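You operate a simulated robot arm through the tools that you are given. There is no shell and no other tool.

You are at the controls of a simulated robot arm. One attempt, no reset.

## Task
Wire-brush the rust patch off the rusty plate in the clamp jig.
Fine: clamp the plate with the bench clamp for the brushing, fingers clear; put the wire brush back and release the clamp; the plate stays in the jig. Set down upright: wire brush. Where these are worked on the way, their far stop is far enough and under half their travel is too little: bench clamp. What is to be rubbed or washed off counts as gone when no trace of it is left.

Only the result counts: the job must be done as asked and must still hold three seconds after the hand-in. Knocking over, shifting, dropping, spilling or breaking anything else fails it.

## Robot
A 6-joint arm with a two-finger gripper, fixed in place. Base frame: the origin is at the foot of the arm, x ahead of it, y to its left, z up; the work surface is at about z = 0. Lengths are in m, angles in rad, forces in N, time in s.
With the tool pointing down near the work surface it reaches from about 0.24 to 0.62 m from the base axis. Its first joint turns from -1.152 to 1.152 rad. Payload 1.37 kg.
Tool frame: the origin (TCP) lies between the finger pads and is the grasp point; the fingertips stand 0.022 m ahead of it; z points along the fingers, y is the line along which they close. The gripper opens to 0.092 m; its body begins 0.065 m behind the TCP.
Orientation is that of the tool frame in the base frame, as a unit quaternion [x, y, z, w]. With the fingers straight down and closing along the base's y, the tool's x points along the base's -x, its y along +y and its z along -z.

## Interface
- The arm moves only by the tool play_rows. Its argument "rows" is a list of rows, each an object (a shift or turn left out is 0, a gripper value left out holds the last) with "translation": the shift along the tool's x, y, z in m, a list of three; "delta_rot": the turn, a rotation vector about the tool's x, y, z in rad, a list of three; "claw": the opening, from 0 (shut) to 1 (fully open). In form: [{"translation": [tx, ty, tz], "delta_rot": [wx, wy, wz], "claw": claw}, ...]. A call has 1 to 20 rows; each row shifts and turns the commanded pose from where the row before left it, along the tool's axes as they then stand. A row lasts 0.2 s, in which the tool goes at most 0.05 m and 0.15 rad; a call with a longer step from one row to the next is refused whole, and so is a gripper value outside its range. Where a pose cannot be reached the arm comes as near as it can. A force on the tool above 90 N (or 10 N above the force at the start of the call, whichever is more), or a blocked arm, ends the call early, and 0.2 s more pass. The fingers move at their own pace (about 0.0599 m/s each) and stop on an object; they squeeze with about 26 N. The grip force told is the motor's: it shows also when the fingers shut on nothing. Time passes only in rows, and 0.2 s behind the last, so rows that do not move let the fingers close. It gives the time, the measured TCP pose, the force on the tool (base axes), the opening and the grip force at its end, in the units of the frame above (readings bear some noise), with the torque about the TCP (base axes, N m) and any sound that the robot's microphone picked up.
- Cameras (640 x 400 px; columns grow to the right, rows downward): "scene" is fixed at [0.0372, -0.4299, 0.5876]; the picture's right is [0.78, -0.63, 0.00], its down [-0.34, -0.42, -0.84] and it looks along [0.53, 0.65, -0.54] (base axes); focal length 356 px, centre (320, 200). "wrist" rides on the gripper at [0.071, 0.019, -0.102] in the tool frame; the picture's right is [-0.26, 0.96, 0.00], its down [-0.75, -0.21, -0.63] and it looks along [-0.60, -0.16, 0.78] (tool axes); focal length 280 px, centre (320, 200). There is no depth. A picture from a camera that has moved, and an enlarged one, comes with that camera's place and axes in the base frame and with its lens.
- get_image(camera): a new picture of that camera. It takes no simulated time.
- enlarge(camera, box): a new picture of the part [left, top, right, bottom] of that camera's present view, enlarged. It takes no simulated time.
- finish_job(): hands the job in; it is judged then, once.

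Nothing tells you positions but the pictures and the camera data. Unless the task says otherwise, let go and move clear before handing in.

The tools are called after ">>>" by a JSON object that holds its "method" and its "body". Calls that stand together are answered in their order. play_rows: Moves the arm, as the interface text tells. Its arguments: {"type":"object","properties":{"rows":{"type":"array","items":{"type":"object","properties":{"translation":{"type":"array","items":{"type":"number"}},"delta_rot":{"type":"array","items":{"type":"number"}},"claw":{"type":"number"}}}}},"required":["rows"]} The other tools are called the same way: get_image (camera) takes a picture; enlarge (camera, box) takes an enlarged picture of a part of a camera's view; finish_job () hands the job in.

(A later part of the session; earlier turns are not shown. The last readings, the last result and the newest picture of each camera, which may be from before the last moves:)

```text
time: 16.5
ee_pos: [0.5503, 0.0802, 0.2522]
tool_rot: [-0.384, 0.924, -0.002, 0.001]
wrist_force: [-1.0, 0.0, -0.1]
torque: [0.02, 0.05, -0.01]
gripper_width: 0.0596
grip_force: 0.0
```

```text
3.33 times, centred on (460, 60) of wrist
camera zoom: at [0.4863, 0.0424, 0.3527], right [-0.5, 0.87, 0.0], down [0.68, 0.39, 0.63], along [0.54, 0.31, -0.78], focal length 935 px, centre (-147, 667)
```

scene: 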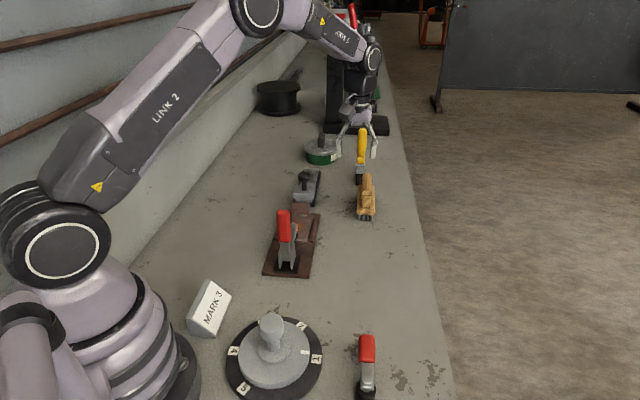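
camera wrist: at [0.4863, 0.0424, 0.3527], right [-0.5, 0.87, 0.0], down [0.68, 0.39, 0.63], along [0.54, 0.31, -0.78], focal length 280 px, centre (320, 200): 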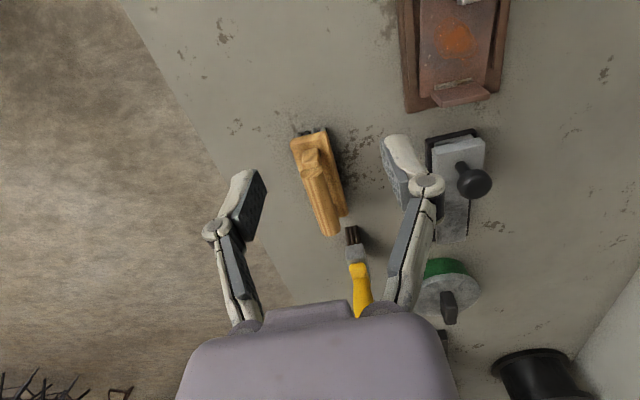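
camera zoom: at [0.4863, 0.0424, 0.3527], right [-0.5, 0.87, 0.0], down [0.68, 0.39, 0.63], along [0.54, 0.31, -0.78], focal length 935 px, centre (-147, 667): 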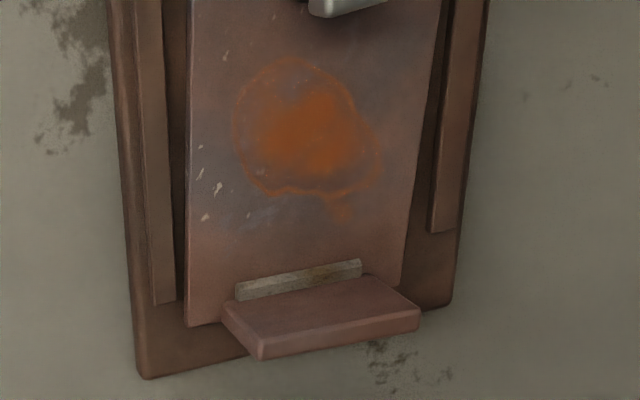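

The handle bar is centred at about (0.679, 0.157, 0.082) and runs at 45°. It lies beyond vertical reach, so I'll tilt the tool about 31° forward along the bar and move to a pre-grasp position.

>>> {"method": "play_rows", "body": {"rows": [{"delta_rot": [0, -0.1375, 0], "claw": 0.75}, {"delta_rot": [0, -0.1375, 0]}, {"delta_rot": [0, -0.1375, 0]}, {"delta_rot": [0, -0.1375, 0]}, {"translation": [-0.0108, -0.0125, 0.0422]}, {"translation": [-0.0108, -0.0125, 0.0422]}, {"translation": [-0.0108, -0.0125, 0.0422]}]}}

>>> {"method": "get_image", "body": {"camera": "wrist"}}

>>> {"method": "enlarge", "body": {"camera": "scene", "box": [280, 80, 440, 250]}}

```text
time: 18.1
ee_pos: [0.641, 0.119, 0.1593]
tool_rot: [-0.368, 0.889, 0.104, 0.251]
wrist_force: [-0.2, 0.0, -0.2]
torque: [0.0, 0.01, 0.01]
gripper_width: 0.069
grip_force: 0.0
```

```text
taken
camera wrist: at [0.5477, 0.0515, 0.209], right [-0.52, 0.84, 0.14], down [0.37, 0.08, 0.93], along [0.77, 0.53, -0.35], focal length 280 px, centre (320, 200)
```

wrist: 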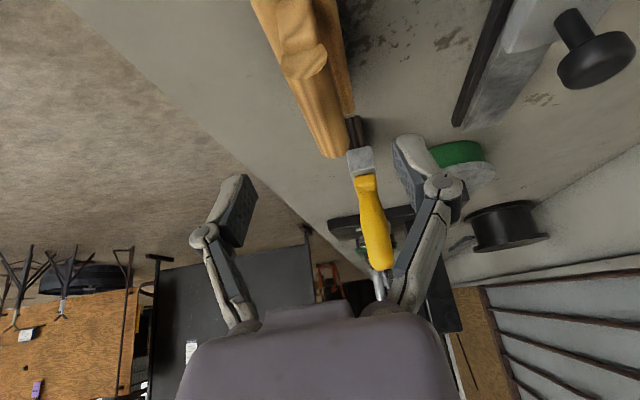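

```text
2.35 times, centred on (360, 165) of scene
camera zoom: at [0.0371, -0.4299, 0.5876], right [0.78, -0.63, 0.0], down [-0.34, -0.42, -0.84], along [0.53, 0.65, -0.54], focal length 839 px, centre (226, 282)
```

zoom: 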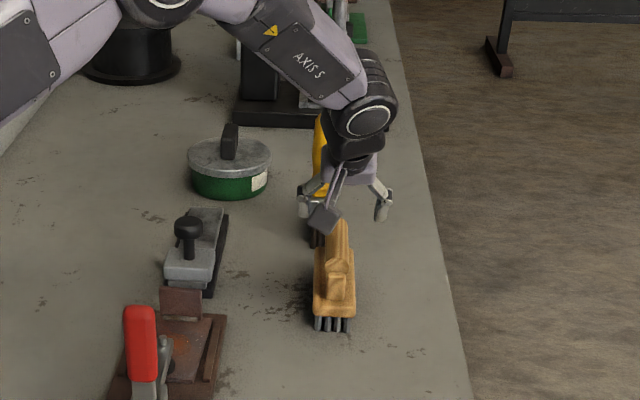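

The arm reaches, and the fingers straddle the bar's line. I'll advance along the tool axis to the bar.

>>> {"method": "play_rows", "body": {"rows": [{"translation": [0, 0, 0.03]}, {"translation": [0, 0, 0.03]}, {"translation": [0, 0, 0.028]}]}}

>>> {"method": "get_image", "body": {"camera": "wrist"}}

>>> {"method": "enlarge", "body": {"camera": "scene", "box": [320, 120, 420, 230]}}

```text
time: 18.9
ee_pos: [0.6746, 0.1528, 0.0868]
tool_rot: [-0.368, 0.889, 0.103, 0.252]
wrist_force: [0.2, 0.5, 0.2]
torque: [-0.01, 0.01, -0.02]
gripper_width: 0.0689
grip_force: 0.0
```

```text
taken
camera wrist: at [0.58, 0.0859, 0.1349], right [-0.52, 0.84, 0.14], down [0.37, 0.08, 0.93], along [0.77, 0.54, -0.35], focal length 280 px, centre (320, 200)
```

wrist: 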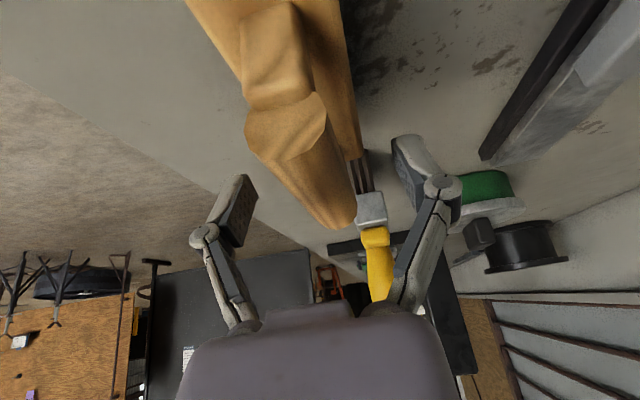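

```text
3.64 times, centred on (370, 175) of scene
camera zoom: at [0.0371, -0.4299, 0.5876], right [0.78, -0.63, 0.0], down [-0.34, -0.42, -0.84], along [0.53, 0.65, -0.54], focal length 1296 px, centre (138, 291)
```

zoom: 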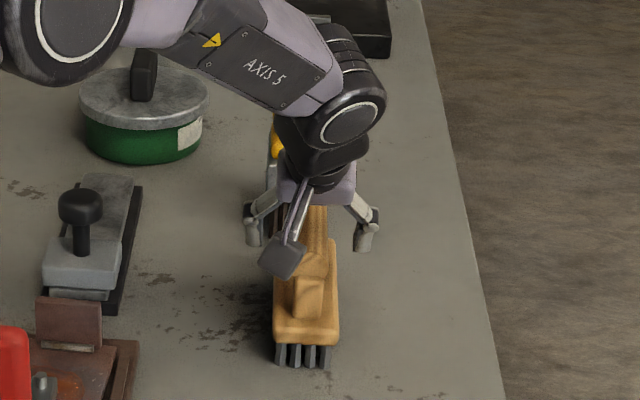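

The bar lies between the pads at about TCP height. Closing on it now.

>>> {"method": "play_rows", "body": {"rows": [{"translation": [0, 0, 0.003], "claw": 0}, {"claw": 0}, {"claw": 0}, {"claw": 0}, {"claw": 0}]}}

>>> {"method": "get_image", "body": {"camera": "wrist"}}

>>> {"method": "enlarge", "body": {"camera": "scene", "box": [320, 120, 420, 230]}}

```text
time: 20.1
ee_pos: [0.6759, 0.1517, 0.0832]
tool_rot: [-0.368, 0.889, 0.103, 0.251]
wrist_force: [0.1, 0.0, -0.5]
torque: [0.03, -0.06, -0.01]
gripper_width: 0.0266
grip_force: 26.0
```

```text
taken
camera wrist: at [0.5815, 0.0863, 0.1322], right [-0.52, 0.84, 0.14], down [0.37, 0.08, 0.93], along [0.77, 0.54, -0.35], focal length 280 px, centre (320, 200)
```

wrist: 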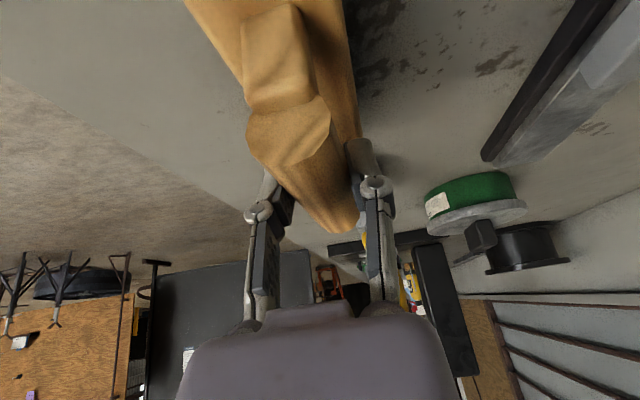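

```text
3.64 times, centred on (370, 175) of scene
camera zoom: at [0.0372, -0.4299, 0.5876], right [0.78, -0.63, 0.0], down [-0.34, -0.42, -0.84], along [0.53, 0.65, -0.54], focal length 1296 px, centre (138, 291)
```

zoom: 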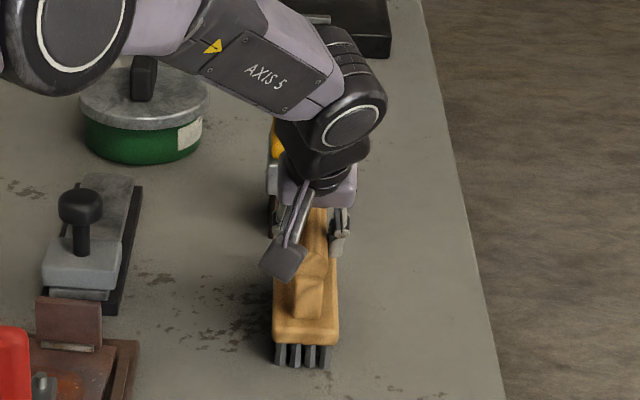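

The brush is gripped (opening 0.0266 m) at TCP (0.676, 0.153, 0.083), which I'll reuse when putting it back. Now I'll lift it straight up and check it's secure.

>>> {"method": "play_rows", "body": {"rows": [{"translation": [-0.0105, 0, -0.0171], "claw": 0}, {"translation": [-0.0157, 0, -0.0256]}, {"translation": [-0.0157, 0, -0.0256]}]}}

>>> {"method": "get_image", "body": {"camera": "wrist"}}

>>> {"method": "get_image", "body": {"camera": "scene"}}

```text
time: 20.9
ee_pos: [0.6774, 0.154, 0.1613]
tool_rot: [-0.368, 0.889, 0.103, 0.251]
wrist_force: [-0.3, 0.1, 0.2]
torque: [0.02, 0.02, -0.02]
gripper_width: 0.0
grip_force: 26.1
```

```text
taken
camera wrist: at [0.582, 0.0872, 0.211], right [-0.52, 0.84, 0.14], down [0.37, 0.08, 0.93], along [0.77, 0.54, -0.35], focal length 280 px, centre (320, 200)
```

wrist: 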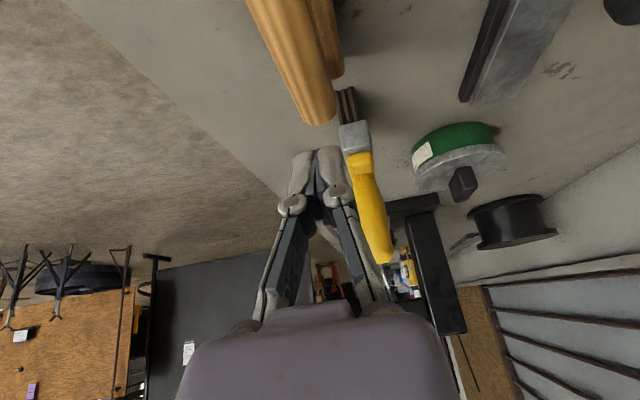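

```text
taken
```

scene: 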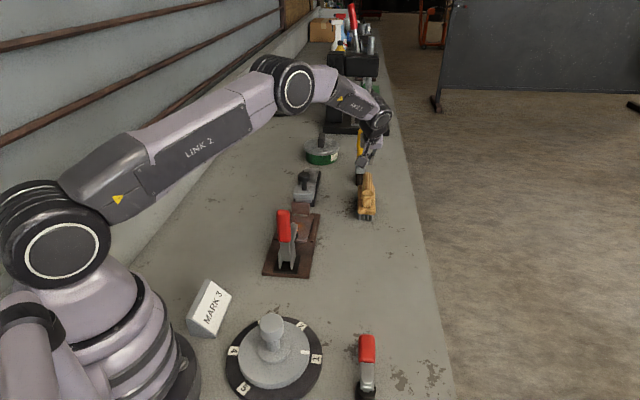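

The brush slipped out of the grip as I lifted. I'll check whether it is still upright and in place.

>>> {"method": "enlarge", "body": {"camera": "scene", "box": [340, 120, 390, 230]}}

>>> {"method": "enlarge", "body": {"camera": "wrist", "box": [220, 0, 380, 140]}}

```text
3.64 times, centred on (365, 175) of scene
camera zoom: at [0.0372, -0.4299, 0.5876], right [0.78, -0.63, 0.0], down [-0.34, -0.42, -0.84], along [0.53, 0.65, -0.54], focal length 1296 px, centre (156, 291)
```

zoom: 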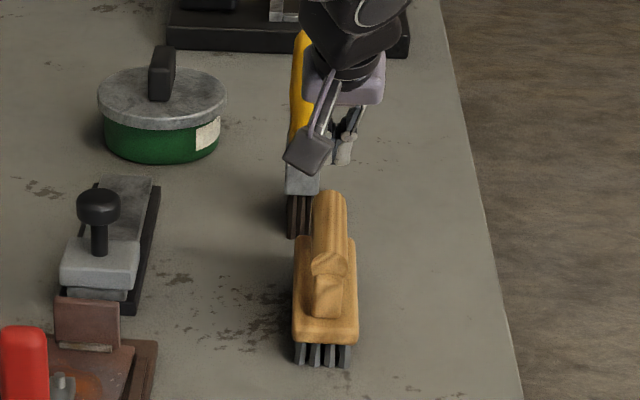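

```text
2.86 times, centred on (300, 70) of wrist
camera zoom: at [0.582, 0.0872, 0.211], right [-0.52, 0.84, 0.14], down [0.37, 0.08, 0.93], along [0.77, 0.54, -0.35], focal length 801 px, centre (377, 571)
```

zoom: 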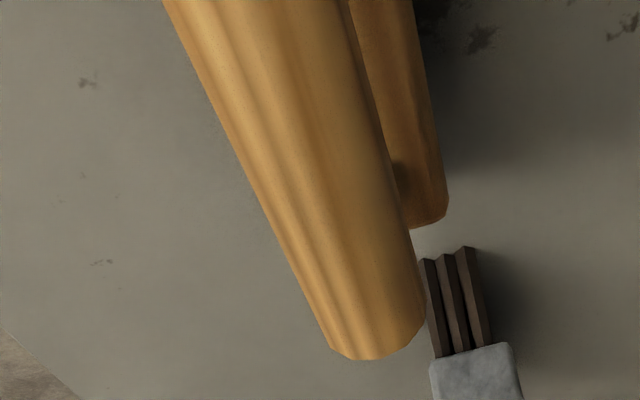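

The brush is still upright where it was. I'll go back down a little deeper, regrip and lift much more slowly while watching the force.

>>> {"method": "play_rows", "body": {"rows": [{"claw": 0.75}, {"claw": 0.75}, {"claw": 0.75}, {"translation": [0.0143, 0, 0.0233]}, {"translation": [0.0143, 0, 0.0233]}, {"translation": [0.0143, 0, 0.0233]}, {"claw": 0.75}]}}

>>> {"method": "get_image", "body": {"camera": "wrist"}}

>>> {"method": "enlarge", "body": {"camera": "scene", "box": [320, 120, 420, 230]}}

```text
time: 22.5
ee_pos: [0.6777, 0.1544, 0.0812]
tool_rot: [-0.368, 0.889, 0.104, 0.252]
wrist_force: [0.1, 0.2, -0.3]
torque: [-0.02, -0.01, -0.02]
gripper_width: 0.0688
grip_force: 0.0
```

```text
taken
camera wrist: at [0.5836, 0.0872, 0.13], right [-0.52, 0.84, 0.14], down [0.37, 0.08, 0.93], along [0.77, 0.54, -0.35], focal length 280 px, centre (320, 200)
```

wrist: 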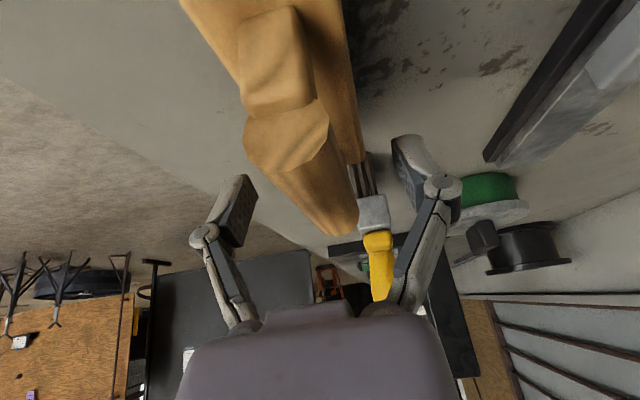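

```text
3.64 times, centred on (370, 175) of scene
camera zoom: at [0.0372, -0.4299, 0.5876], right [0.78, -0.63, 0.0], down [-0.34, -0.42, -0.84], along [0.53, 0.65, -0.54], focal length 1296 px, centre (138, 291)
```

zoom: 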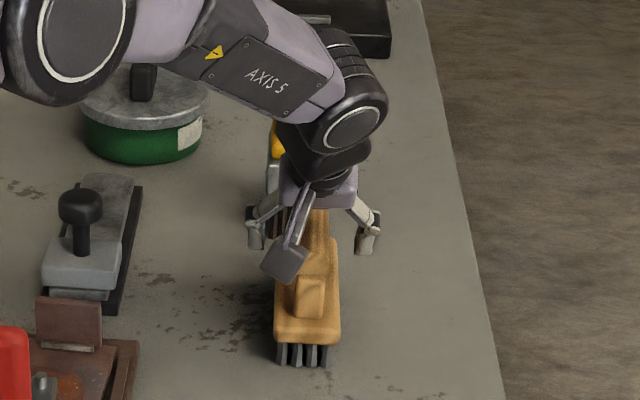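

The pads are centred on the bar again. I'll close, wait, and lift a few millimetres at a time.

>>> {"method": "play_rows", "body": {"rows": [{"translation": [0.001, 0, 0.0017], "claw": 0}, {"claw": 0}, {"claw": 0}, {"claw": 0}, {"claw": 0}, {"claw": 0}]}}

>>> {"method": "play_rows", "body": {"rows": [{"translation": [-0.001, 0, -0.0017], "claw": 0}, {"translation": [-0.001, 0, -0.0017]}, {"translation": [-0.001, 0, -0.0017]}]}}

```text
time: 23.9
ee_pos: [0.678, 0.1531, 0.0788]
tool_rot: [-0.368, 0.889, 0.104, 0.251]
wrist_force: [0.8, 0.3, 0.6]
torque: [0.06, -0.04, 0.01]
gripper_width: 0.0262
grip_force: 26.3
```

```text
time: 24.7
ee_pos: [0.6753, 0.1518, 0.0853]
tool_rot: [-0.369, 0.889, 0.104, 0.251]
wrist_force: [0.1, 0.4, -1.3]
torque: [-0.01, 0.02, 0.03]
gripper_width: 0.0263
grip_force: 26.2
```

>>> {"method": "enlarge", "body": {"camera": "scene", "box": [340, 170, 400, 230]}}

>>> {"method": "get_image", "body": {"camera": "wrist"}}

```text
6.67 times, centred on (370, 200) of scene
camera zoom: at [0.0372, -0.4298, 0.5876], right [0.78, -0.63, 0.0], down [-0.34, -0.42, -0.84], along [0.53, 0.65, -0.54], focal length 2376 px, centre (-13, 200)
```

zoom: 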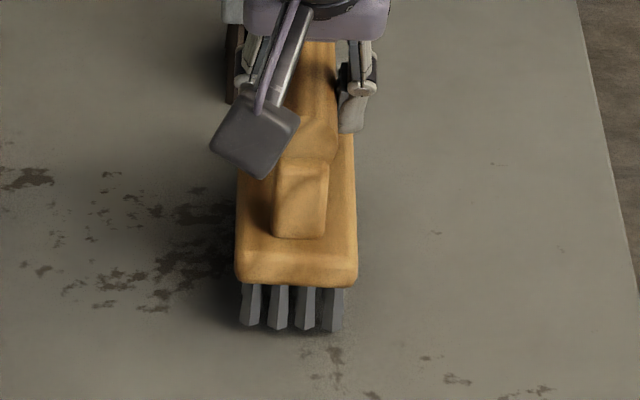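

```text
taken
camera wrist: at [0.5827, 0.0865, 0.1347], right [-0.52, 0.84, 0.14], down [0.37, 0.08, 0.93], along [0.77, 0.54, -0.35], focal length 280 px, centre (320, 200)
```

wrist: 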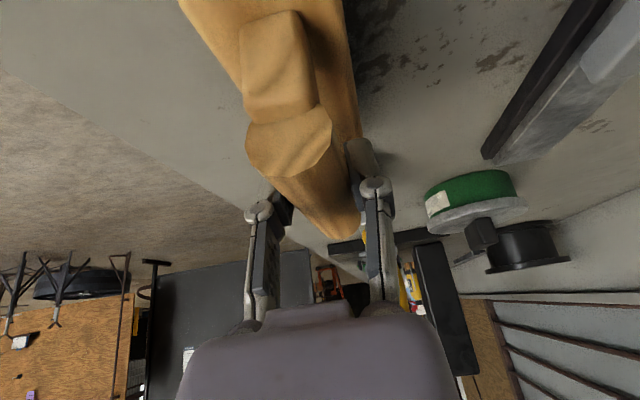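

The brush is lifting: the bristles are off the bench and the load is light. I'll continue slowly.

>>> {"method": "play_rows", "body": {"rows": [{"translation": [-0.002, 0, -0.0034], "claw": 0}, {"translation": [-0.002, 0, -0.0034]}, {"translation": [-0.002, 0, -0.0034]}, {"translation": [-0.002, 0, -0.0034]}, {"translation": [-0.002, 0, -0.0034]}]}}

>>> {"method": "enlarge", "body": {"camera": "scene", "box": [340, 170, 400, 230]}}

>>> {"method": "get_image", "body": {"camera": "wrist"}}

```text
time: 25.9
ee_pos: [0.6762, 0.153, 0.1047]
tool_rot: [-0.368, 0.889, 0.103, 0.251]
wrist_force: [0.0, -0.3, -2.3]
torque: [-0.05, 0.0, -0.01]
gripper_width: 0.0263
grip_force: 25.7
```

```text
6.67 times, centred on (370, 200) of scene
camera zoom: at [0.0372, -0.4298, 0.5876], right [0.78, -0.63, 0.0], down [-0.34, -0.42, -0.84], along [0.53, 0.65, -0.54], focal length 2376 px, centre (-13, 200)
```

zoom: 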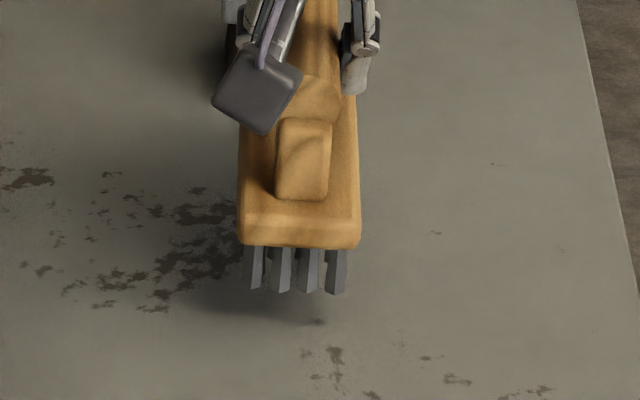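

```text
taken
camera wrist: at [0.5821, 0.0864, 0.1536], right [-0.52, 0.84, 0.14], down [0.37, 0.08, 0.93], along [0.77, 0.54, -0.35], focal length 280 px, centre (320, 200)
```

wrist: 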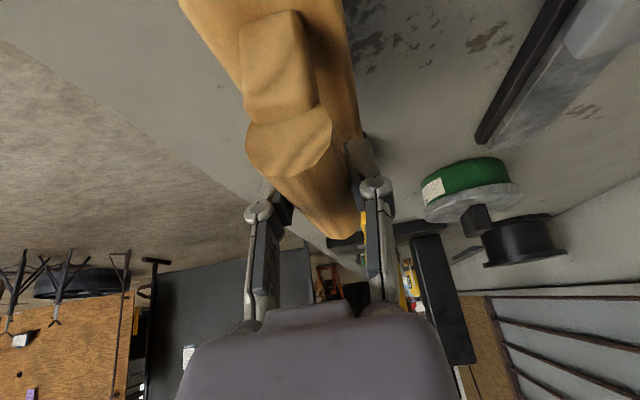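

The brush is held steady at about 2 N. I'll raise it gently and pull back, clear of everything, before turning it across the plate.

>>> {"method": "play_rows", "body": {"rows": [{"translation": [0.0008, 0, -0.0064], "claw": 0}, {"translation": [0.0016, 0, -0.0127]}, {"translation": [0.0016, 0, -0.0127]}, {"translation": [0.0016, 0, -0.0127]}, {"translation": [0.0016, 0, -0.0127]}, {"translation": [0.0016, 0, -0.0127]}, {"translation": [0.0016, 0, -0.0127]}, {"translation": [0.0016, 0, -0.0127]}, {"translation": [0.0016, 0, -0.0127]}, {"translation": [0.0016, 0, -0.0127]}, {"translation": [0.0016, 0, -0.0127]}, {"translation": [0.0008, 0, -0.0064]}]}}

>>> {"method": "get_image", "body": {"camera": "wrist"}}

>>> {"method": "get_image", "body": {"camera": "scene"}}

```text
time: 28.5
ee_pos: [0.6141, 0.0914, 0.2152]
tool_rot: [-0.367, 0.89, 0.102, 0.251]
wrist_force: [0.2, 0.2, -1.7]
torque: [0.01, 0.0, -0.01]
gripper_width: 0.0264
grip_force: 26.0
```

```text
taken
camera wrist: at [0.5195, 0.0243, 0.2645], right [-0.52, 0.84, 0.14], down [0.37, 0.08, 0.93], along [0.77, 0.53, -0.35], focal length 280 px, centre (320, 200)
```

wrist: 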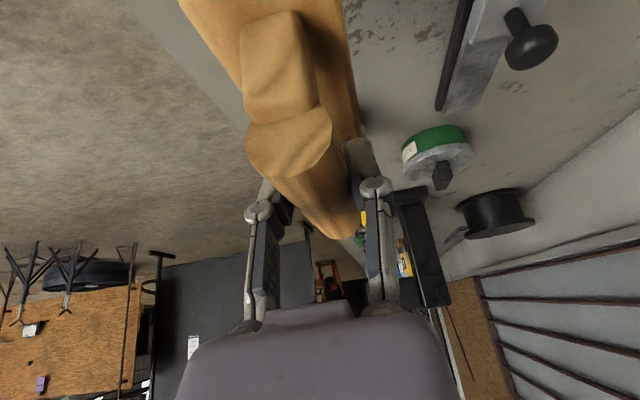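

```text
taken
```

scene: 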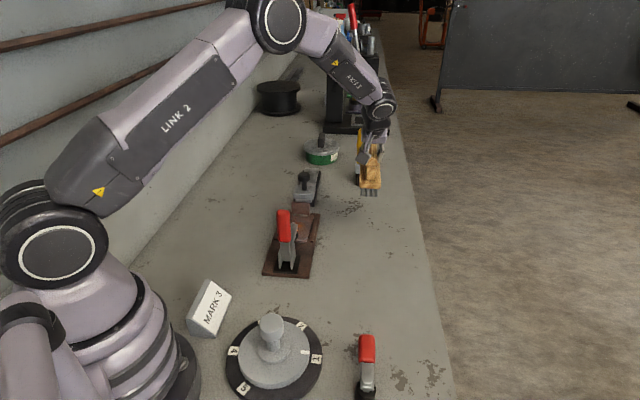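

The brush is securely held and clear. I'll turn it 90° clockwise about the vertical so it lies across the plate, doing the first half now.

>>> {"method": "play_rows", "body": {"rows": [{"delta_rot": [0.0205, 0, 0.0335], "claw": 0}, {"delta_rot": [0.041, 0, 0.0669]}, {"delta_rot": [0.041, 0, 0.0669]}, {"delta_rot": [0.041, 0, 0.0669]}, {"delta_rot": [0.041, 0, 0.0669]}, {"delta_rot": [0.041, 0, 0.0669]}, {"delta_rot": [0.041, 0, 0.0669]}, {"delta_rot": [0.041, 0, 0.0669]}, {"delta_rot": [0.041, 0, 0.0669]}, {"delta_rot": [0.041, 0, 0.0669]}, {"delta_rot": [0.0205, 0, 0.0334]}]}}

>>> {"method": "get_image", "body": {"camera": "scene"}}

```text
time: 30.9
ee_pos: [0.6145, 0.0904, 0.2155]
tool_rot: [0.0, 0.962, 0.0, 0.272]
wrist_force: [0.0, 0.9, -2.3]
torque: [-0.01, 0.0, -0.02]
gripper_width: 0.0259
grip_force: 26.0
```

```text
taken
```

scene: 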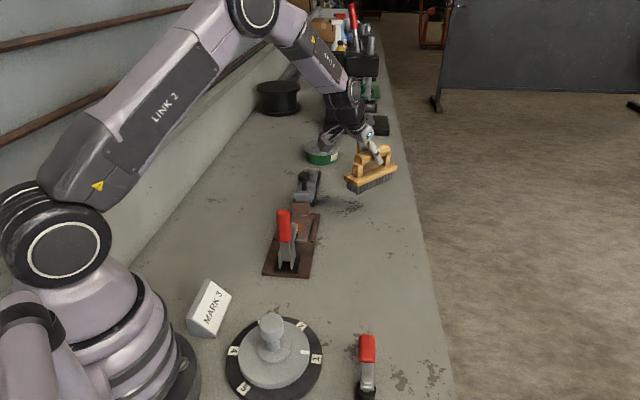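

Halfway there and the grip is steady. I'll finish the turn.

>>> {"method": "play_rows", "body": {"rows": [{"delta_rot": [0.0205, 0, 0.0335], "claw": 0}, {"delta_rot": [0.041, 0, 0.0669]}, {"delta_rot": [0.041, 0, 0.0669]}, {"delta_rot": [0.041, 0, 0.0669]}, {"delta_rot": [0.041, 0, 0.0669]}, {"delta_rot": [0.041, 0, 0.0669]}, {"delta_rot": [0.041, 0, 0.0669]}, {"delta_rot": [0.041, 0, 0.0669]}, {"delta_rot": [0.041, 0, 0.0669]}, {"delta_rot": [0.041, 0, 0.0669]}, {"delta_rot": [0.0205, 0, 0.0334]}]}}

>>> {"method": "get_image", "body": {"camera": "scene"}}

>>> {"method": "get_image", "body": {"camera": "wrist"}}

```text
time: 33.3
ee_pos: [0.6142, 0.0918, 0.2161]
tool_rot: [0.369, 0.889, -0.103, 0.252]
wrist_force: [0.2, -0.3, -2.1]
torque: [-0.03, 0.01, -0.01]
gripper_width: 0.0264
grip_force: 25.9
```

```text
taken
```

scene: 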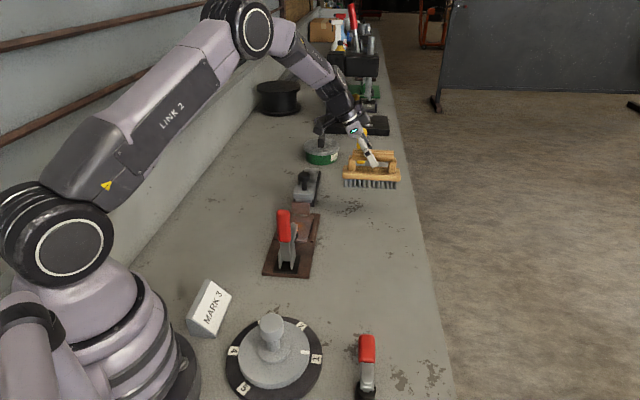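

```text
taken
camera wrist: at [0.5469, 0.1845, 0.2637], right [0.84, 0.52, 0.14], down [0.08, -0.37, 0.93], along [0.54, -0.77, -0.35], focal length 280 px, centre (320, 200)
```

wrist: 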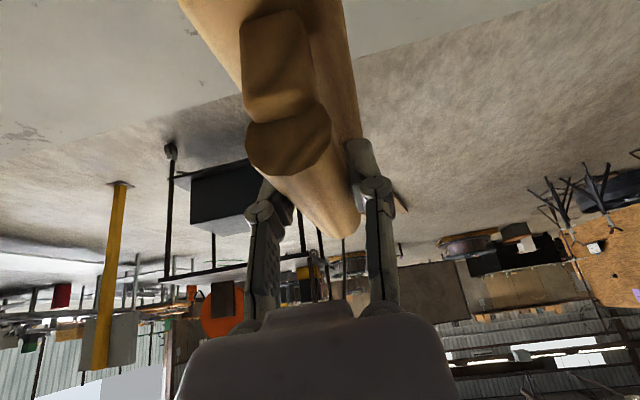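

The brush is now across, with its long axis perpendicular to the jig. I'll carry it over the plate at this height, slowly.

>>> {"method": "play_rows", "body": {"rows": [{"translation": [0.0051, -0.0012, -0.0031], "claw": 0}, {"translation": [0.0102, -0.0024, -0.0063]}, {"translation": [0.0102, -0.0024, -0.0063]}, {"translation": [0.0102, -0.0024, -0.0063]}, {"translation": [0.0102, -0.0024, -0.0063]}, {"translation": [0.0102, -0.0024, -0.0063]}, {"translation": [0.0102, -0.0024, -0.0063]}, {"translation": [0.0102, -0.0024, -0.0063]}, {"translation": [0.0102, -0.0024, -0.0063]}, {"translation": [0.0102, -0.0024, -0.0063]}, {"translation": [0.0102, -0.0024, -0.0063]}, {"translation": [0.0102, -0.0024, -0.0063]}, {"translation": [0.0102, -0.0024, -0.0063]}, {"translation": [0.0102, -0.0024, -0.0063]}, {"translation": [0.0102, -0.0024, -0.0063]}, {"translation": [0.0051, -0.0012, -0.0031]}]}}

>>> {"method": "enlarge", "body": {"camera": "scene", "box": [230, 120, 390, 290]}}

>>> {"method": "get_image", "body": {"camera": "wrist"}}

```text
time: 36.7
ee_pos: [0.4612, 0.1937, 0.2156]
tool_rot: [0.367, 0.889, -0.104, 0.252]
wrist_force: [-0.1, -1.1, -2.3]
torque: [0.02, 0.01, 0.03]
gripper_width: 0.0266
grip_force: 26.3
```

```text
2.35 times, centred on (310, 205) of scene
camera zoom: at [0.0372, -0.4299, 0.5876], right [0.78, -0.63, 0.0], down [-0.34, -0.42, -0.84], along [0.53, 0.65, -0.54], focal length 839 px, centre (344, 188)
```

zoom: 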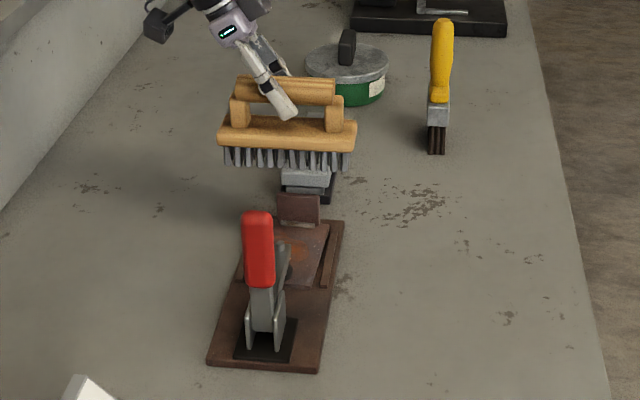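

```text
taken
camera wrist: at [0.3943, 0.2862, 0.264], right [0.84, 0.53, 0.14], down [0.08, -0.37, 0.93], along [0.54, -0.77, -0.35], focal length 280 px, centre (320, 200)
```

wrist: 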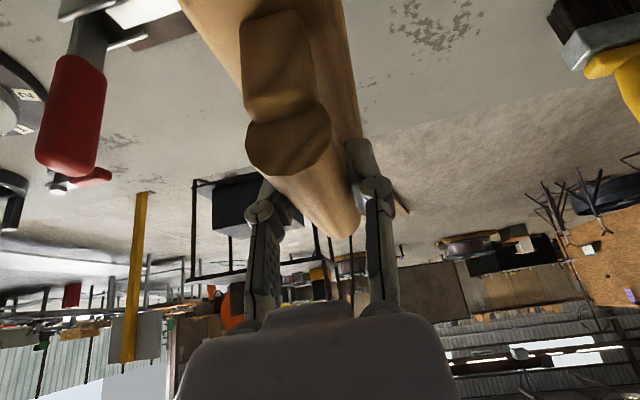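

The brush hangs level over the rust patch. I'll lower it to just above the plate.

>>> {"method": "play_rows", "body": {"rows": [{"translation": [0.0026, 0, 0.0043], "claw": 0}, {"translation": [0.0052, 0, 0.0085]}, {"translation": [0.0052, 0, 0.0085]}, {"translation": [0.0052, 0, 0.0085]}, {"translation": [0.0052, 0, 0.0085]}, {"translation": [0.0052, 0, 0.0085]}, {"translation": [0.0052, 0, 0.0085]}, {"translation": [0.0052, 0, 0.0085]}, {"translation": [0.0052, 0, 0.0085]}, {"translation": [0.0052, 0, 0.0085]}, {"translation": [0.0026, 0, 0.0043]}]}}

>>> {"method": "enlarge", "body": {"camera": "scene", "box": [250, 170, 350, 280]}}

>>> {"method": "get_image", "body": {"camera": "wrist"}}

```text
time: 39.1
ee_pos: [0.4609, 0.192, 0.1157]
tool_rot: [0.367, 0.889, -0.104, 0.252]
wrist_force: [0.2, 0.0, -2.2]
torque: [0.01, 0.01, 0.01]
gripper_width: 0.0263
grip_force: 25.8
```

```text
3.64 times, centred on (300, 225) of scene
camera zoom: at [0.0372, -0.4298, 0.5876], right [0.78, -0.63, 0.0], down [-0.34, -0.42, -0.84], along [0.53, 0.65, -0.54], focal length 1296 px, centre (393, 109)
```

zoom: 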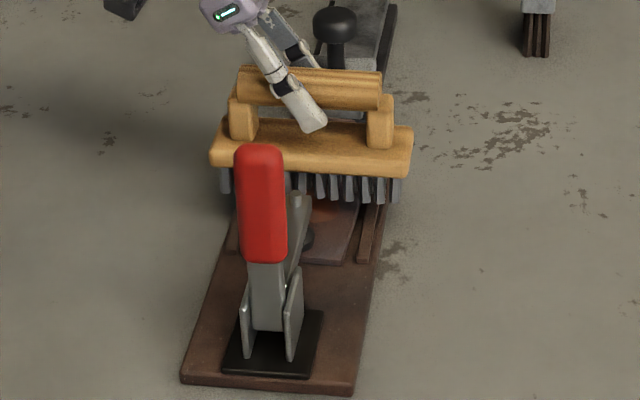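

```text
taken
camera wrist: at [0.3951, 0.2861, 0.1649], right [0.84, 0.53, 0.14], down [0.08, -0.37, 0.93], along [0.54, -0.77, -0.35], focal length 280 px, centre (320, 200)
```

wrist: 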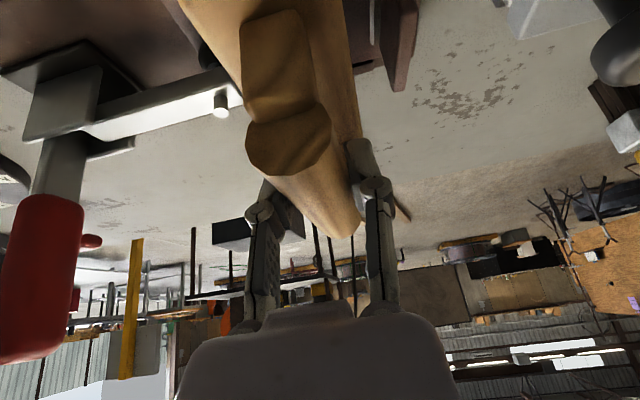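

There's about 7–10 mm between the brush body and the clamp arm's end, so it's clear. I'll lower it gently to contact.

>>> {"method": "play_rows", "body": {"rows": [{"translation": [0.0016, 0, 0.0026], "claw": 0}, {"translation": [0.0016, 0, 0.0026]}, {"translation": [0.0016, 0, 0.0026]}]}}

>>> {"method": "play_rows", "body": {"rows": [{"translation": [0.0008, 0, 0.0013], "claw": 0}, {"translation": [0.0008, 0, 0.0013]}]}}

>>> {"method": "play_rows", "body": {"rows": [{"translation": [0.0008, 0, 0.0013], "claw": 0}]}}

```text
time: 39.9
ee_pos: [0.4613, 0.1927, 0.1078]
tool_rot: [0.368, 0.889, -0.104, 0.251]
wrist_force: [1.3, -0.5, -2.0]
torque: [-0.03, 0.01, 0.02]
gripper_width: 0.0265
grip_force: 25.8
```

```text
time: 40.5
ee_pos: [0.4624, 0.1932, 0.1033]
tool_rot: [0.368, 0.889, -0.104, 0.252]
wrist_force: [-0.3, 0.0, -2.7]
torque: [0.0, 0.0, 0.01]
gripper_width: 0.0262
grip_force: 25.6
```

```text
time: 40.9
ee_pos: [0.4619, 0.1919, 0.1018]
tool_rot: [0.368, 0.889, -0.104, 0.252]
wrist_force: [0.9, -0.2, -2.7]
torque: [0.0, 0.0, -0.01]
gripper_width: 0.0261
grip_force: 25.3
```

>>> {"method": "play_rows", "body": {"rows": [{"translation": [0.0008, 0, 0.0013], "claw": 0}, {"translation": [0, 0, 0]}]}}

>>> {"method": "play_rows", "body": {"rows": [{"translation": [0.0008, 0, 0.0013], "claw": 0}, {"translation": [0, 0, 0]}]}}

>>> {"method": "enlarge", "body": {"camera": "scene", "box": [260, 190, 340, 260]}}

```text
time: 41.5
ee_pos: [0.462, 0.1915, 0.0999]
tool_rot: [0.369, 0.889, -0.105, 0.251]
wrist_force: [0.6, 0.1, -1.9]
torque: [0.0, 0.01, 0.01]
gripper_width: 0.0262
grip_force: 26.1
```

```text
time: 42.1
ee_pos: [0.4623, 0.1923, 0.0993]
tool_rot: [0.369, 0.889, -0.104, 0.251]
wrist_force: [0.0, -0.3, -2.1]
torque: [-0.01, -0.02, 0.02]
gripper_width: 0.0261
grip_force: 26.2
```

```text
5.71 times, centred on (300, 225) of scene
camera zoom: at [0.0372, -0.4298, 0.5876], right [0.78, -0.63, 0.0], down [-0.34, -0.42, -0.84], along [0.53, 0.65, -0.54], focal length 2037 px, centre (434, 57)
```

zoom: 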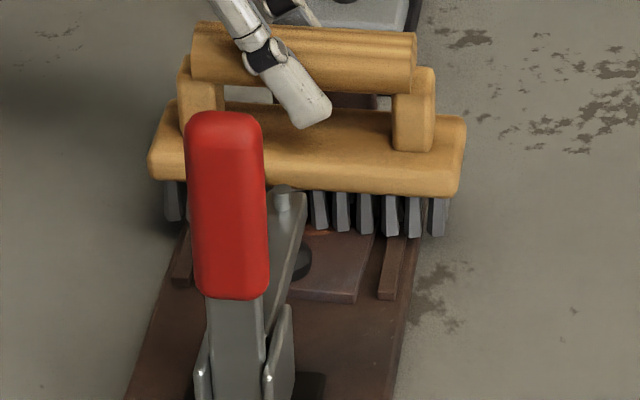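

Still no contact; the bristle tips look a few millimetres above the plate. I'll continue down in 1.5 mm steps.

>>> {"method": "play_rows", "body": {"rows": [{"translation": [0.0008, 0, 0.0013], "claw": 0}, {"translation": [0, 0, 0]}]}}

>>> {"method": "play_rows", "body": {"rows": [{"translation": [0.0008, 0, 0.0013], "claw": 0}, {"translation": [0, 0, 0]}]}}

>>> {"method": "play_rows", "body": {"rows": [{"translation": [0.0005, 0, 0.00085], "claw": 0}, {"translation": [0, 0, 0]}]}}

```text
time: 42.7
ee_pos: [0.4608, 0.191, 0.0968]
tool_rot: [0.368, 0.889, -0.103, 0.252]
wrist_force: [-3.4, 0.0, 7.8]
torque: [0.04, 0.04, 0.0]
gripper_width: 0.0262
grip_force: 26.0
```

```text
time: 43.3
ee_pos: [0.4619, 0.191, 0.0959]
tool_rot: [0.368, 0.889, -0.104, 0.253]
wrist_force: [-5.3, -1.8, 17.2]
torque: [-0.1, -0.09, -0.04]
gripper_width: 0.0263
grip_force: 26.0
```

```text
time: 43.9
ee_pos: [0.4612, 0.1919, 0.0954]
tool_rot: [0.368, 0.889, -0.103, 0.253]
wrist_force: [-0.1, -4.8, 18.1]
torque: [-0.13, -0.11, -0.01]
gripper_width: 0.026
grip_force: 25.8
```

The bristles are in contact at about 18 N. I'll ease off slightly and make a first set of strokes across the plate.

>>> {"method": "play_rows", "body": {"rows": [{"translation": [-0.0003, 0, -0.0005], "claw": 0}, {"translation": [0.006, 0, -0.0037]}, {"translation": [0.006, 0, -0.0037]}, {"translation": [0.006, 0, -0.0037]}, {"translation": [-0.006, 0, 0.0037]}, {"translation": [-0.006, 0, 0.0037]}, {"translation": [-0.006, 0, 0.0037]}, {"translation": [-0.006, 0, 0.0037]}, {"translation": [-0.006, 0, 0.0037]}, {"translation": [-0.006, 0, 0.0037]}, {"translation": [0.006, 0, -0.0037]}, {"translation": [0.006, 0, -0.0037]}, {"translation": [0.006, 0, -0.0037]}]}}

>>> {"method": "enlarge", "body": {"camera": "scene", "box": [260, 190, 340, 260]}}

>>> {"method": "get_image", "body": {"camera": "wrist"}}

```text
time: 46.7
ee_pos: [0.4611, 0.192, 0.0951]
tool_rot: [0.368, 0.889, -0.105, 0.251]
wrist_force: [-0.2, 0.8, -2.0]
torque: [0.0, 0.0, 0.02]
gripper_width: 0.0264
grip_force: 26.0
```

```text
5.71 times, centred on (300, 225) of scene
camera zoom: at [0.0372, -0.4299, 0.5876], right [0.78, -0.63, 0.0], down [-0.34, -0.42, -0.84], along [0.53, 0.65, -0.54], focal length 2037 px, centre (434, 57)
```

zoom: 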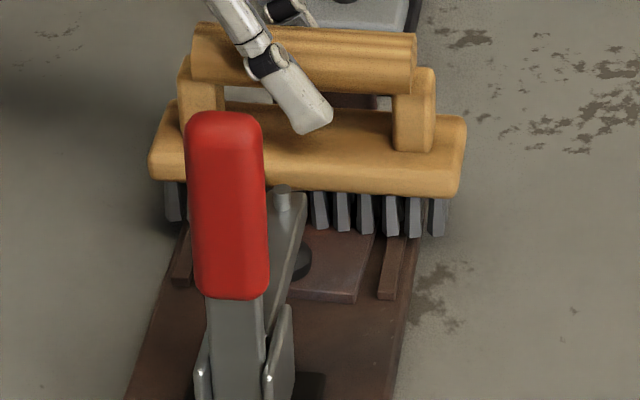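

```text
taken
camera wrist: at [0.395, 0.2858, 0.1446], right [0.84, 0.53, 0.14], down [0.08, -0.37, 0.93], along [0.54, -0.77, -0.35], focal length 280 px, centre (320, 200)
```

wrist: 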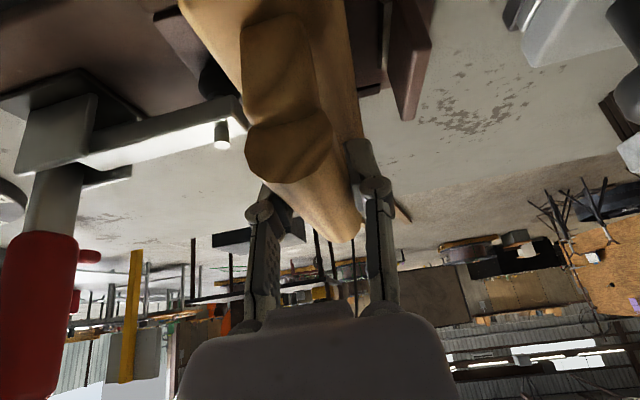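

The brush crept up a little in the grip and contact was lost by the end. I'll press again and use shorter strokes, checking the force each time.

>>> {"method": "play_rows", "body": {"rows": [{"translation": [0.0005, 0, 0.00085], "claw": 0}, {"translation": [0, 0, 0]}]}}

>>> {"method": "play_rows", "body": {"rows": [{"translation": [0.0005, 0, 0.00085], "claw": 0}, {"translation": [0, 0, 0]}]}}

```text
time: 47.3
ee_pos: [0.4604, 0.1939, 0.0947]
tool_rot: [0.369, 0.889, -0.104, 0.252]
wrist_force: [-0.5, 0.5, 2.3]
torque: [0.09, 0.16, -0.01]
gripper_width: 0.0262
grip_force: 25.8
```

```text
time: 47.9
ee_pos: [0.4626, 0.1908, 0.0932]
tool_rot: [0.367, 0.889, -0.103, 0.253]
wrist_force: [-4.3, -1.3, 17.4]
torque: [-0.09, -0.07, -0.01]
gripper_width: 0.0263
grip_force: 26.3
```

>>> {"method": "play_rows", "body": {"rows": [{"translation": [0.006, 0, -0.0037], "claw": 0}, {"translation": [0.006, 0, -0.0037]}]}}

>>> {"method": "play_rows", "body": {"rows": [{"translation": [-0.006, 0, 0.0037], "claw": 0}, {"translation": [-0.006, 0, 0.0037]}, {"translation": [-0.006, 0, 0.0037]}, {"translation": [-0.006, 0, 0.0037]}]}}

>>> {"method": "play_rows", "body": {"rows": [{"translation": [0.006, 0, -0.0037], "claw": 0}, {"translation": [0.006, 0, -0.0037]}]}}

```text
time: 48.5
ee_pos: [0.4518, 0.2013, 0.0932]
tool_rot: [0.369, 0.889, -0.104, 0.252]
wrist_force: [5.0, -4.7, 16.2]
torque: [-0.21, -0.22, 0.0]
gripper_width: 0.0261
grip_force: 26.1
```

```text
time: 49.5
ee_pos: [0.4698, 0.1827, 0.0932]
tool_rot: [0.367, 0.889, -0.104, 0.252]
wrist_force: [-0.9, 1.0, 3.4]
torque: [0.22, 0.1, 0.05]
gripper_width: 0.026
grip_force: 26.0
```

```text
time: 50.1
ee_pos: [0.461, 0.1917, 0.0932]
tool_rot: [0.368, 0.889, -0.104, 0.252]
wrist_force: [-0.1, -0.5, -2.0]
torque: [-0.04, -0.02, -0.01]
gripper_width: 0.0257
grip_force: 26.8
```

I'll lift the brush off the plate a little to see how much rust has gone.

>>> {"method": "play_rows", "body": {"rows": [{"translation": [-0.0026, 0, -0.0043], "claw": 0}, {"translation": [-0.0052, 0, -0.0085]}, {"translation": [-0.0052, 0, -0.0085]}, {"translation": [-0.0052, 0, -0.0085]}, {"translation": [-0.0052, 0, -0.0085]}, {"translation": [-0.0052, 0, -0.0085]}, {"translation": [-0.0026, 0, -0.0043]}]}}

>>> {"method": "enlarge", "body": {"camera": "scene", "box": [260, 180, 340, 260]}}

>>> {"method": "get_image", "body": {"camera": "wrist"}}

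```text
time: 51.7
ee_pos: [0.4612, 0.1922, 0.1544]
tool_rot: [0.368, 0.889, -0.104, 0.252]
wrist_force: [-0.1, -0.8, -2.7]
torque: [0.01, 0.02, 0.03]
gripper_width: 0.0261
grip_force: 25.7
```

```text
5.00 times, centred on (300, 220) of scene
camera zoom: at [0.0372, -0.4298, 0.5876], right [0.78, -0.63, 0.0], down [-0.34, -0.42, -0.84], along [0.53, 0.65, -0.54], focal length 1782 px, centre (420, 100)
```

zoom: 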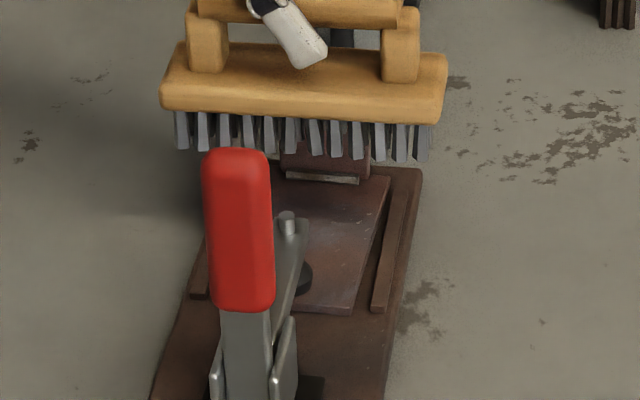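

```text
taken
camera wrist: at [0.3945, 0.2856, 0.2027], right [0.84, 0.53, 0.14], down [0.08, -0.37, 0.93], along [0.54, -0.77, -0.35], focal length 280 px, centre (320, 200)
```

wrist: 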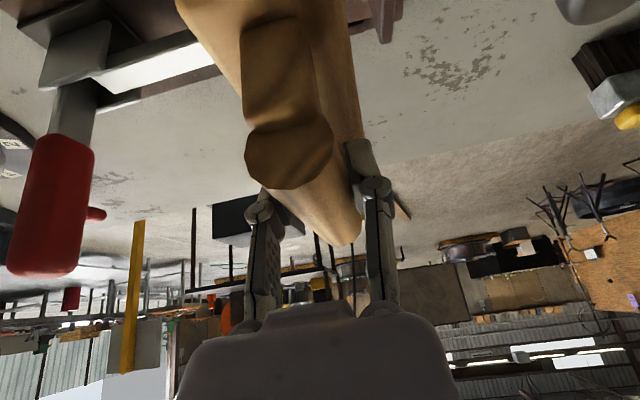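

The rust looks mostly gone. I'll check closely for any trace left.

>>> {"method": "enlarge", "body": {"camera": "scene", "box": [285, 205, 325, 245]}}

>>> {"method": "enlarge", "body": {"camera": "wrist", "box": [60, 0, 420, 120]}}

```text
10.00 times, centred on (305, 225) of scene
camera zoom: at [0.0372, -0.4298, 0.5876], right [0.78, -0.63, 0.0], down [-0.34, -0.42, -0.84], along [0.53, 0.65, -0.54], focal length 3564 px, centre (470, -50)
```

zoom: 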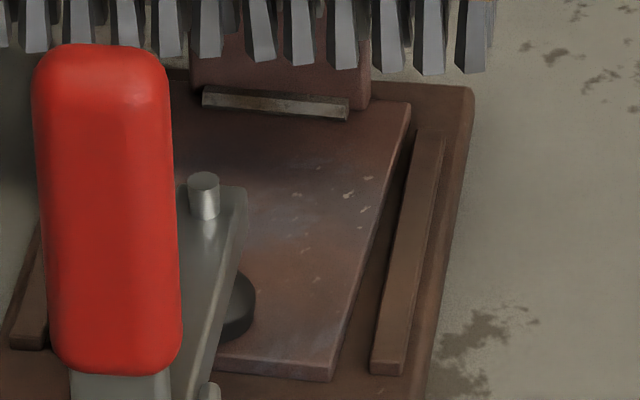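

```text
1.78 times, centred on (240, 60) of wrist
camera zoom: at [0.3945, 0.2856, 0.2027], right [0.84, 0.53, 0.14], down [0.08, -0.37, 0.93], along [0.54, -0.77, -0.35], focal length 498 px, centre (462, 449)
```

zoom: 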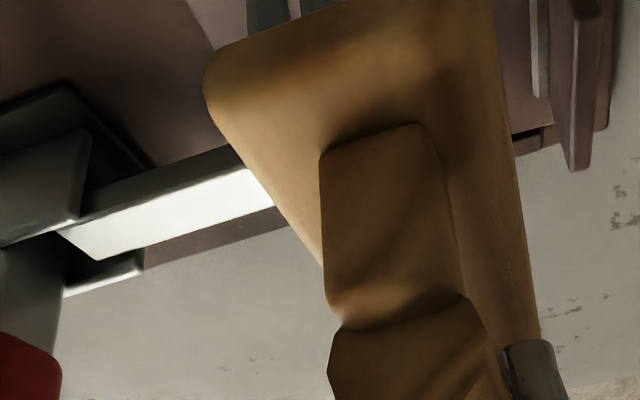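

The visible area is clean, but part is hidden behind the clamp. I'll make another pass nearer the clamp side and one nearer the stop to cover the edges.

>>> {"method": "play_rows", "body": {"rows": [{"translation": [0.0026, -0.002, 0.0043], "claw": 0}, {"translation": [0.0052, -0.002, 0.0085]}, {"translation": [0.0052, 0, 0.0085]}, {"translation": [0.0052, 0, 0.0085]}, {"translation": [0.0052, 0, 0.0085]}, {"translation": [0.0052, 0, 0.0085]}, {"translation": [0.0026, 0, 0.0043]}]}}

>>> {"method": "get_image", "body": {"camera": "wrist"}}

>>> {"method": "play_rows", "body": {"rows": [{"translation": [0.0005, 0, 0.00085], "claw": 0}, {"translation": [0, 0, 0]}]}}

```text
time: 53.3
ee_pos: [0.4588, 0.1894, 0.0932]
tool_rot: [0.368, 0.889, -0.104, 0.252]
wrist_force: [0.0, 0.7, -2.1]
torque: [-0.01, 0.02, 0.01]
gripper_width: 0.0263
grip_force: 25.7
```

```text
taken
camera wrist: at [0.3921, 0.2831, 0.1431], right [0.84, 0.53, 0.14], down [0.08, -0.37, 0.93], along [0.54, -0.77, -0.35], focal length 280 px, centre (320, 200)
```

wrist: 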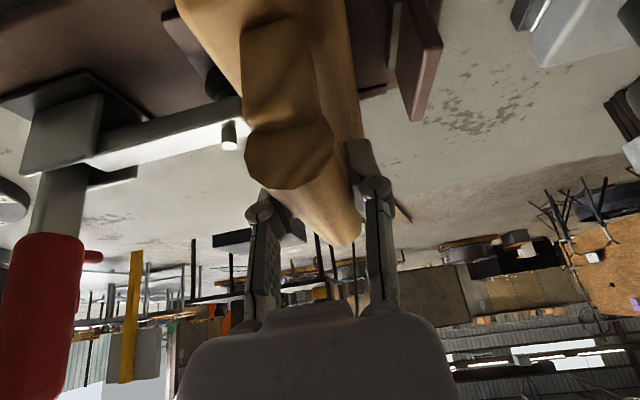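

```text
time: 53.9
ee_pos: [0.4588, 0.1895, 0.0924]
tool_rot: [0.368, 0.889, -0.103, 0.252]
wrist_force: [-0.3, 0.5, -1.3]
torque: [-0.01, -0.02, -0.02]
gripper_width: 0.026
grip_force: 25.6
```

>>> {"method": "play_rows", "body": {"rows": [{"translation": [0.0004, 0, 0.0007], "claw": 0}, {"translation": [0, 0, 0]}]}}

>>> {"method": "play_rows", "body": {"rows": [{"translation": [0.0003, 0, 0.0004], "claw": 0}, {"translation": [0, 0, 0]}]}}

```text
time: 54.5
ee_pos: [0.4587, 0.1889, 0.0927]
tool_rot: [0.367, 0.89, -0.103, 0.251]
wrist_force: [0.3, 0.3, -0.9]
torque: [0.03, -0.04, 0.0]
gripper_width: 0.026
grip_force: 25.8
```

```text
time: 55.1
ee_pos: [0.4593, 0.1892, 0.0931]
tool_rot: [0.368, 0.889, -0.103, 0.252]
wrist_force: [-1.6, 1.8, 9.2]
torque: [0.27, 0.28, -0.02]
gripper_width: 0.026
grip_force: 26.1
```

Contact at about 11 N, closer to the clamp. Stroking across now.

>>> {"method": "play_rows", "body": {"rows": [{"translation": [0.0061, 0, -0.0035], "claw": 0}, {"translation": [0.0061, 0, -0.0035]}]}}

>>> {"method": "play_rows", "body": {"rows": [{"translation": [-0.0059, 0, 0.0039], "claw": 0}, {"translation": [-0.0059, 0, 0.0039]}]}}

>>> {"method": "play_rows", "body": {"rows": [{"translation": [-0.0059, 0, 0.0039], "claw": 0}, {"translation": [-0.0059, 0, 0.0039]}]}}

>>> {"method": "play_rows", "body": {"rows": [{"translation": [0.0061, 0, -0.0035], "claw": 0}, {"translation": [0.0061, 0, -0.0035]}]}}

```text
time: 55.7
ee_pos: [0.4502, 0.1993, 0.0924]
tool_rot: [0.369, 0.888, -0.103, 0.253]
wrist_force: [6.4, -3.5, 17.3]
torque: [-0.07, -0.12, 0.0]
gripper_width: 0.0259
grip_force: 26.4
```

```text
time: 56.3
ee_pos: [0.4583, 0.1879, 0.0906]
tool_rot: [0.368, 0.889, -0.104, 0.253]
wrist_force: [-4.5, 4.9, 15.5]
torque: [0.01, 0.05, -0.01]
gripper_width: 0.0267
grip_force: 25.9
```

```text
time: 56.9
ee_pos: [0.4685, 0.1788, 0.0902]
tool_rot: [0.368, 0.889, -0.104, 0.252]
wrist_force: [-5.3, 4.9, 14.3]
torque: [0.13, 0.15, 0.0]
gripper_width: 0.0264
grip_force: 26.2
```

```text
time: 57.5
ee_pos: [0.4586, 0.1893, 0.0903]
tool_rot: [0.368, 0.889, -0.104, 0.253]
wrist_force: [6.2, -5.2, 16.1]
torque: [-0.03, -0.04, 0.02]
gripper_width: 0.0264
grip_force: 26.1
```

Steady contact at about 15 N. I'll keep stroking while stepping toward the stop side.

>>> {"method": "play_rows", "body": {"rows": [{"translation": [0.006, 0.0015, -0.0036], "claw": 0}, {"translation": [0.006, 0.0015, -0.0036]}, {"translation": [-0.006, 0.0015, 0.0037]}, {"translation": [-0.006, 0.0015, 0.0037]}]}}

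>>> {"method": "play_rows", "body": {"rows": [{"translation": [-0.006, 0.0015, 0.0038], "claw": 0}, {"translation": [-0.006, 0.0015, 0.0038]}, {"translation": [0.006, 0.0015, -0.0036]}, {"translation": [0.006, 0.0015, -0.0036]}]}}

>>> {"method": "play_rows", "body": {"rows": [{"translation": [0.006, 0.0015, -0.0036], "claw": 0}, {"translation": [0.006, 0.0015, -0.0036]}, {"translation": [-0.006, 0.0015, 0.0038]}, {"translation": [-0.006, 0.0015, 0.0038]}]}}

```text
time: 58.5
ee_pos: [0.4618, 0.1926, 0.0884]
tool_rot: [0.368, 0.889, -0.103, 0.251]
wrist_force: [-1.7, 1.5, 3.6]
torque: [0.09, 0.02, 0.0]
gripper_width: 0.0261
grip_force: 26.6
```

```text
time: 59.5
ee_pos: [0.4683, 0.1974, 0.0879]
tool_rot: [0.368, 0.889, -0.104, 0.251]
wrist_force: [-0.1, -0.1, -2.5]
torque: [-0.01, -0.02, -0.02]
gripper_width: 0.0258
grip_force: 26.1
```

```text
time: 60.5
ee_pos: [0.4709, 0.2027, 0.0891]
tool_rot: [0.367, 0.889, -0.104, 0.252]
wrist_force: [0.0, -0.3, -2.1]
torque: [-0.03, 0.03, 0.01]
gripper_width: 0.0257
grip_force: 25.8
```

Contact dropped off again, so I'll look at how the brush sits in the grip.

>>> {"method": "enlarge", "body": {"camera": "scene", "box": [250, 170, 350, 260]}}

>>> {"method": "get_image", "body": {"camera": "wrist"}}

```text
4.44 times, centred on (300, 215) of scene
camera zoom: at [0.0372, -0.4298, 0.5876], right [0.78, -0.63, 0.0], down [-0.34, -0.42, -0.84], along [0.53, 0.65, -0.54], focal length 1584 px, centre (409, 133)
```

zoom: 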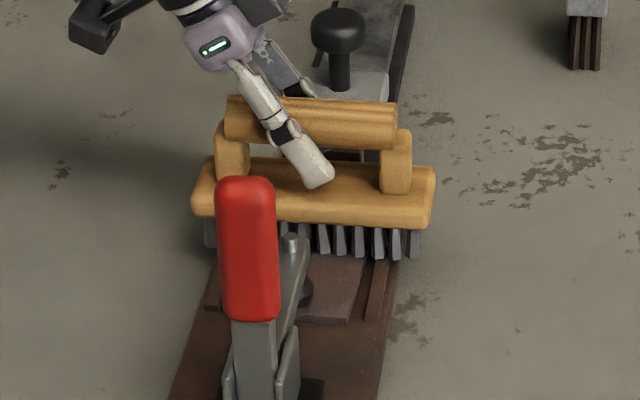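

```text
taken
camera wrist: at [0.4048, 0.295, 0.1384], right [0.84, 0.53, 0.14], down [0.08, -0.37, 0.93], along [0.54, -0.77, -0.35], focal length 280 px, centre (320, 200)
```

wrist: 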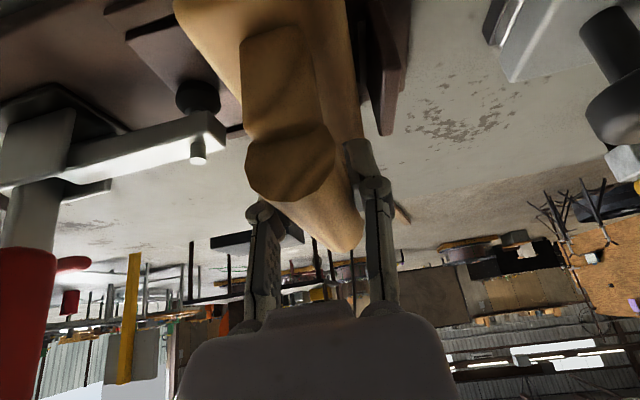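

The brush is level, only a little deeper in the grip. I'll press again here on the stop side and stroke.

>>> {"method": "play_rows", "body": {"rows": [{"translation": [0.0005, 0, 0.00085], "claw": 0}, {"translation": [0, 0, 0]}]}}

>>> {"method": "play_rows", "body": {"rows": [{"translation": [0.0004, 0, 0.0007], "claw": 0}, {"translation": [0, 0, 0]}]}}

```text
time: 61.1
ee_pos: [0.4709, 0.2013, 0.0878]
tool_rot: [0.368, 0.889, -0.104, 0.253]
wrist_force: [-0.6, -4.5, 7.6]
torque: [0.18, 0.19, 0.07]
gripper_width: 0.026
grip_force: 25.9
```

```text
time: 61.7
ee_pos: [0.4715, 0.2007, 0.0885]
tool_rot: [0.367, 0.889, -0.104, 0.253]
wrist_force: [2.6, -3.6, 13.5]
torque: [0.14, 0.07, 0.01]
gripper_width: 0.0267
grip_force: 26.1
```

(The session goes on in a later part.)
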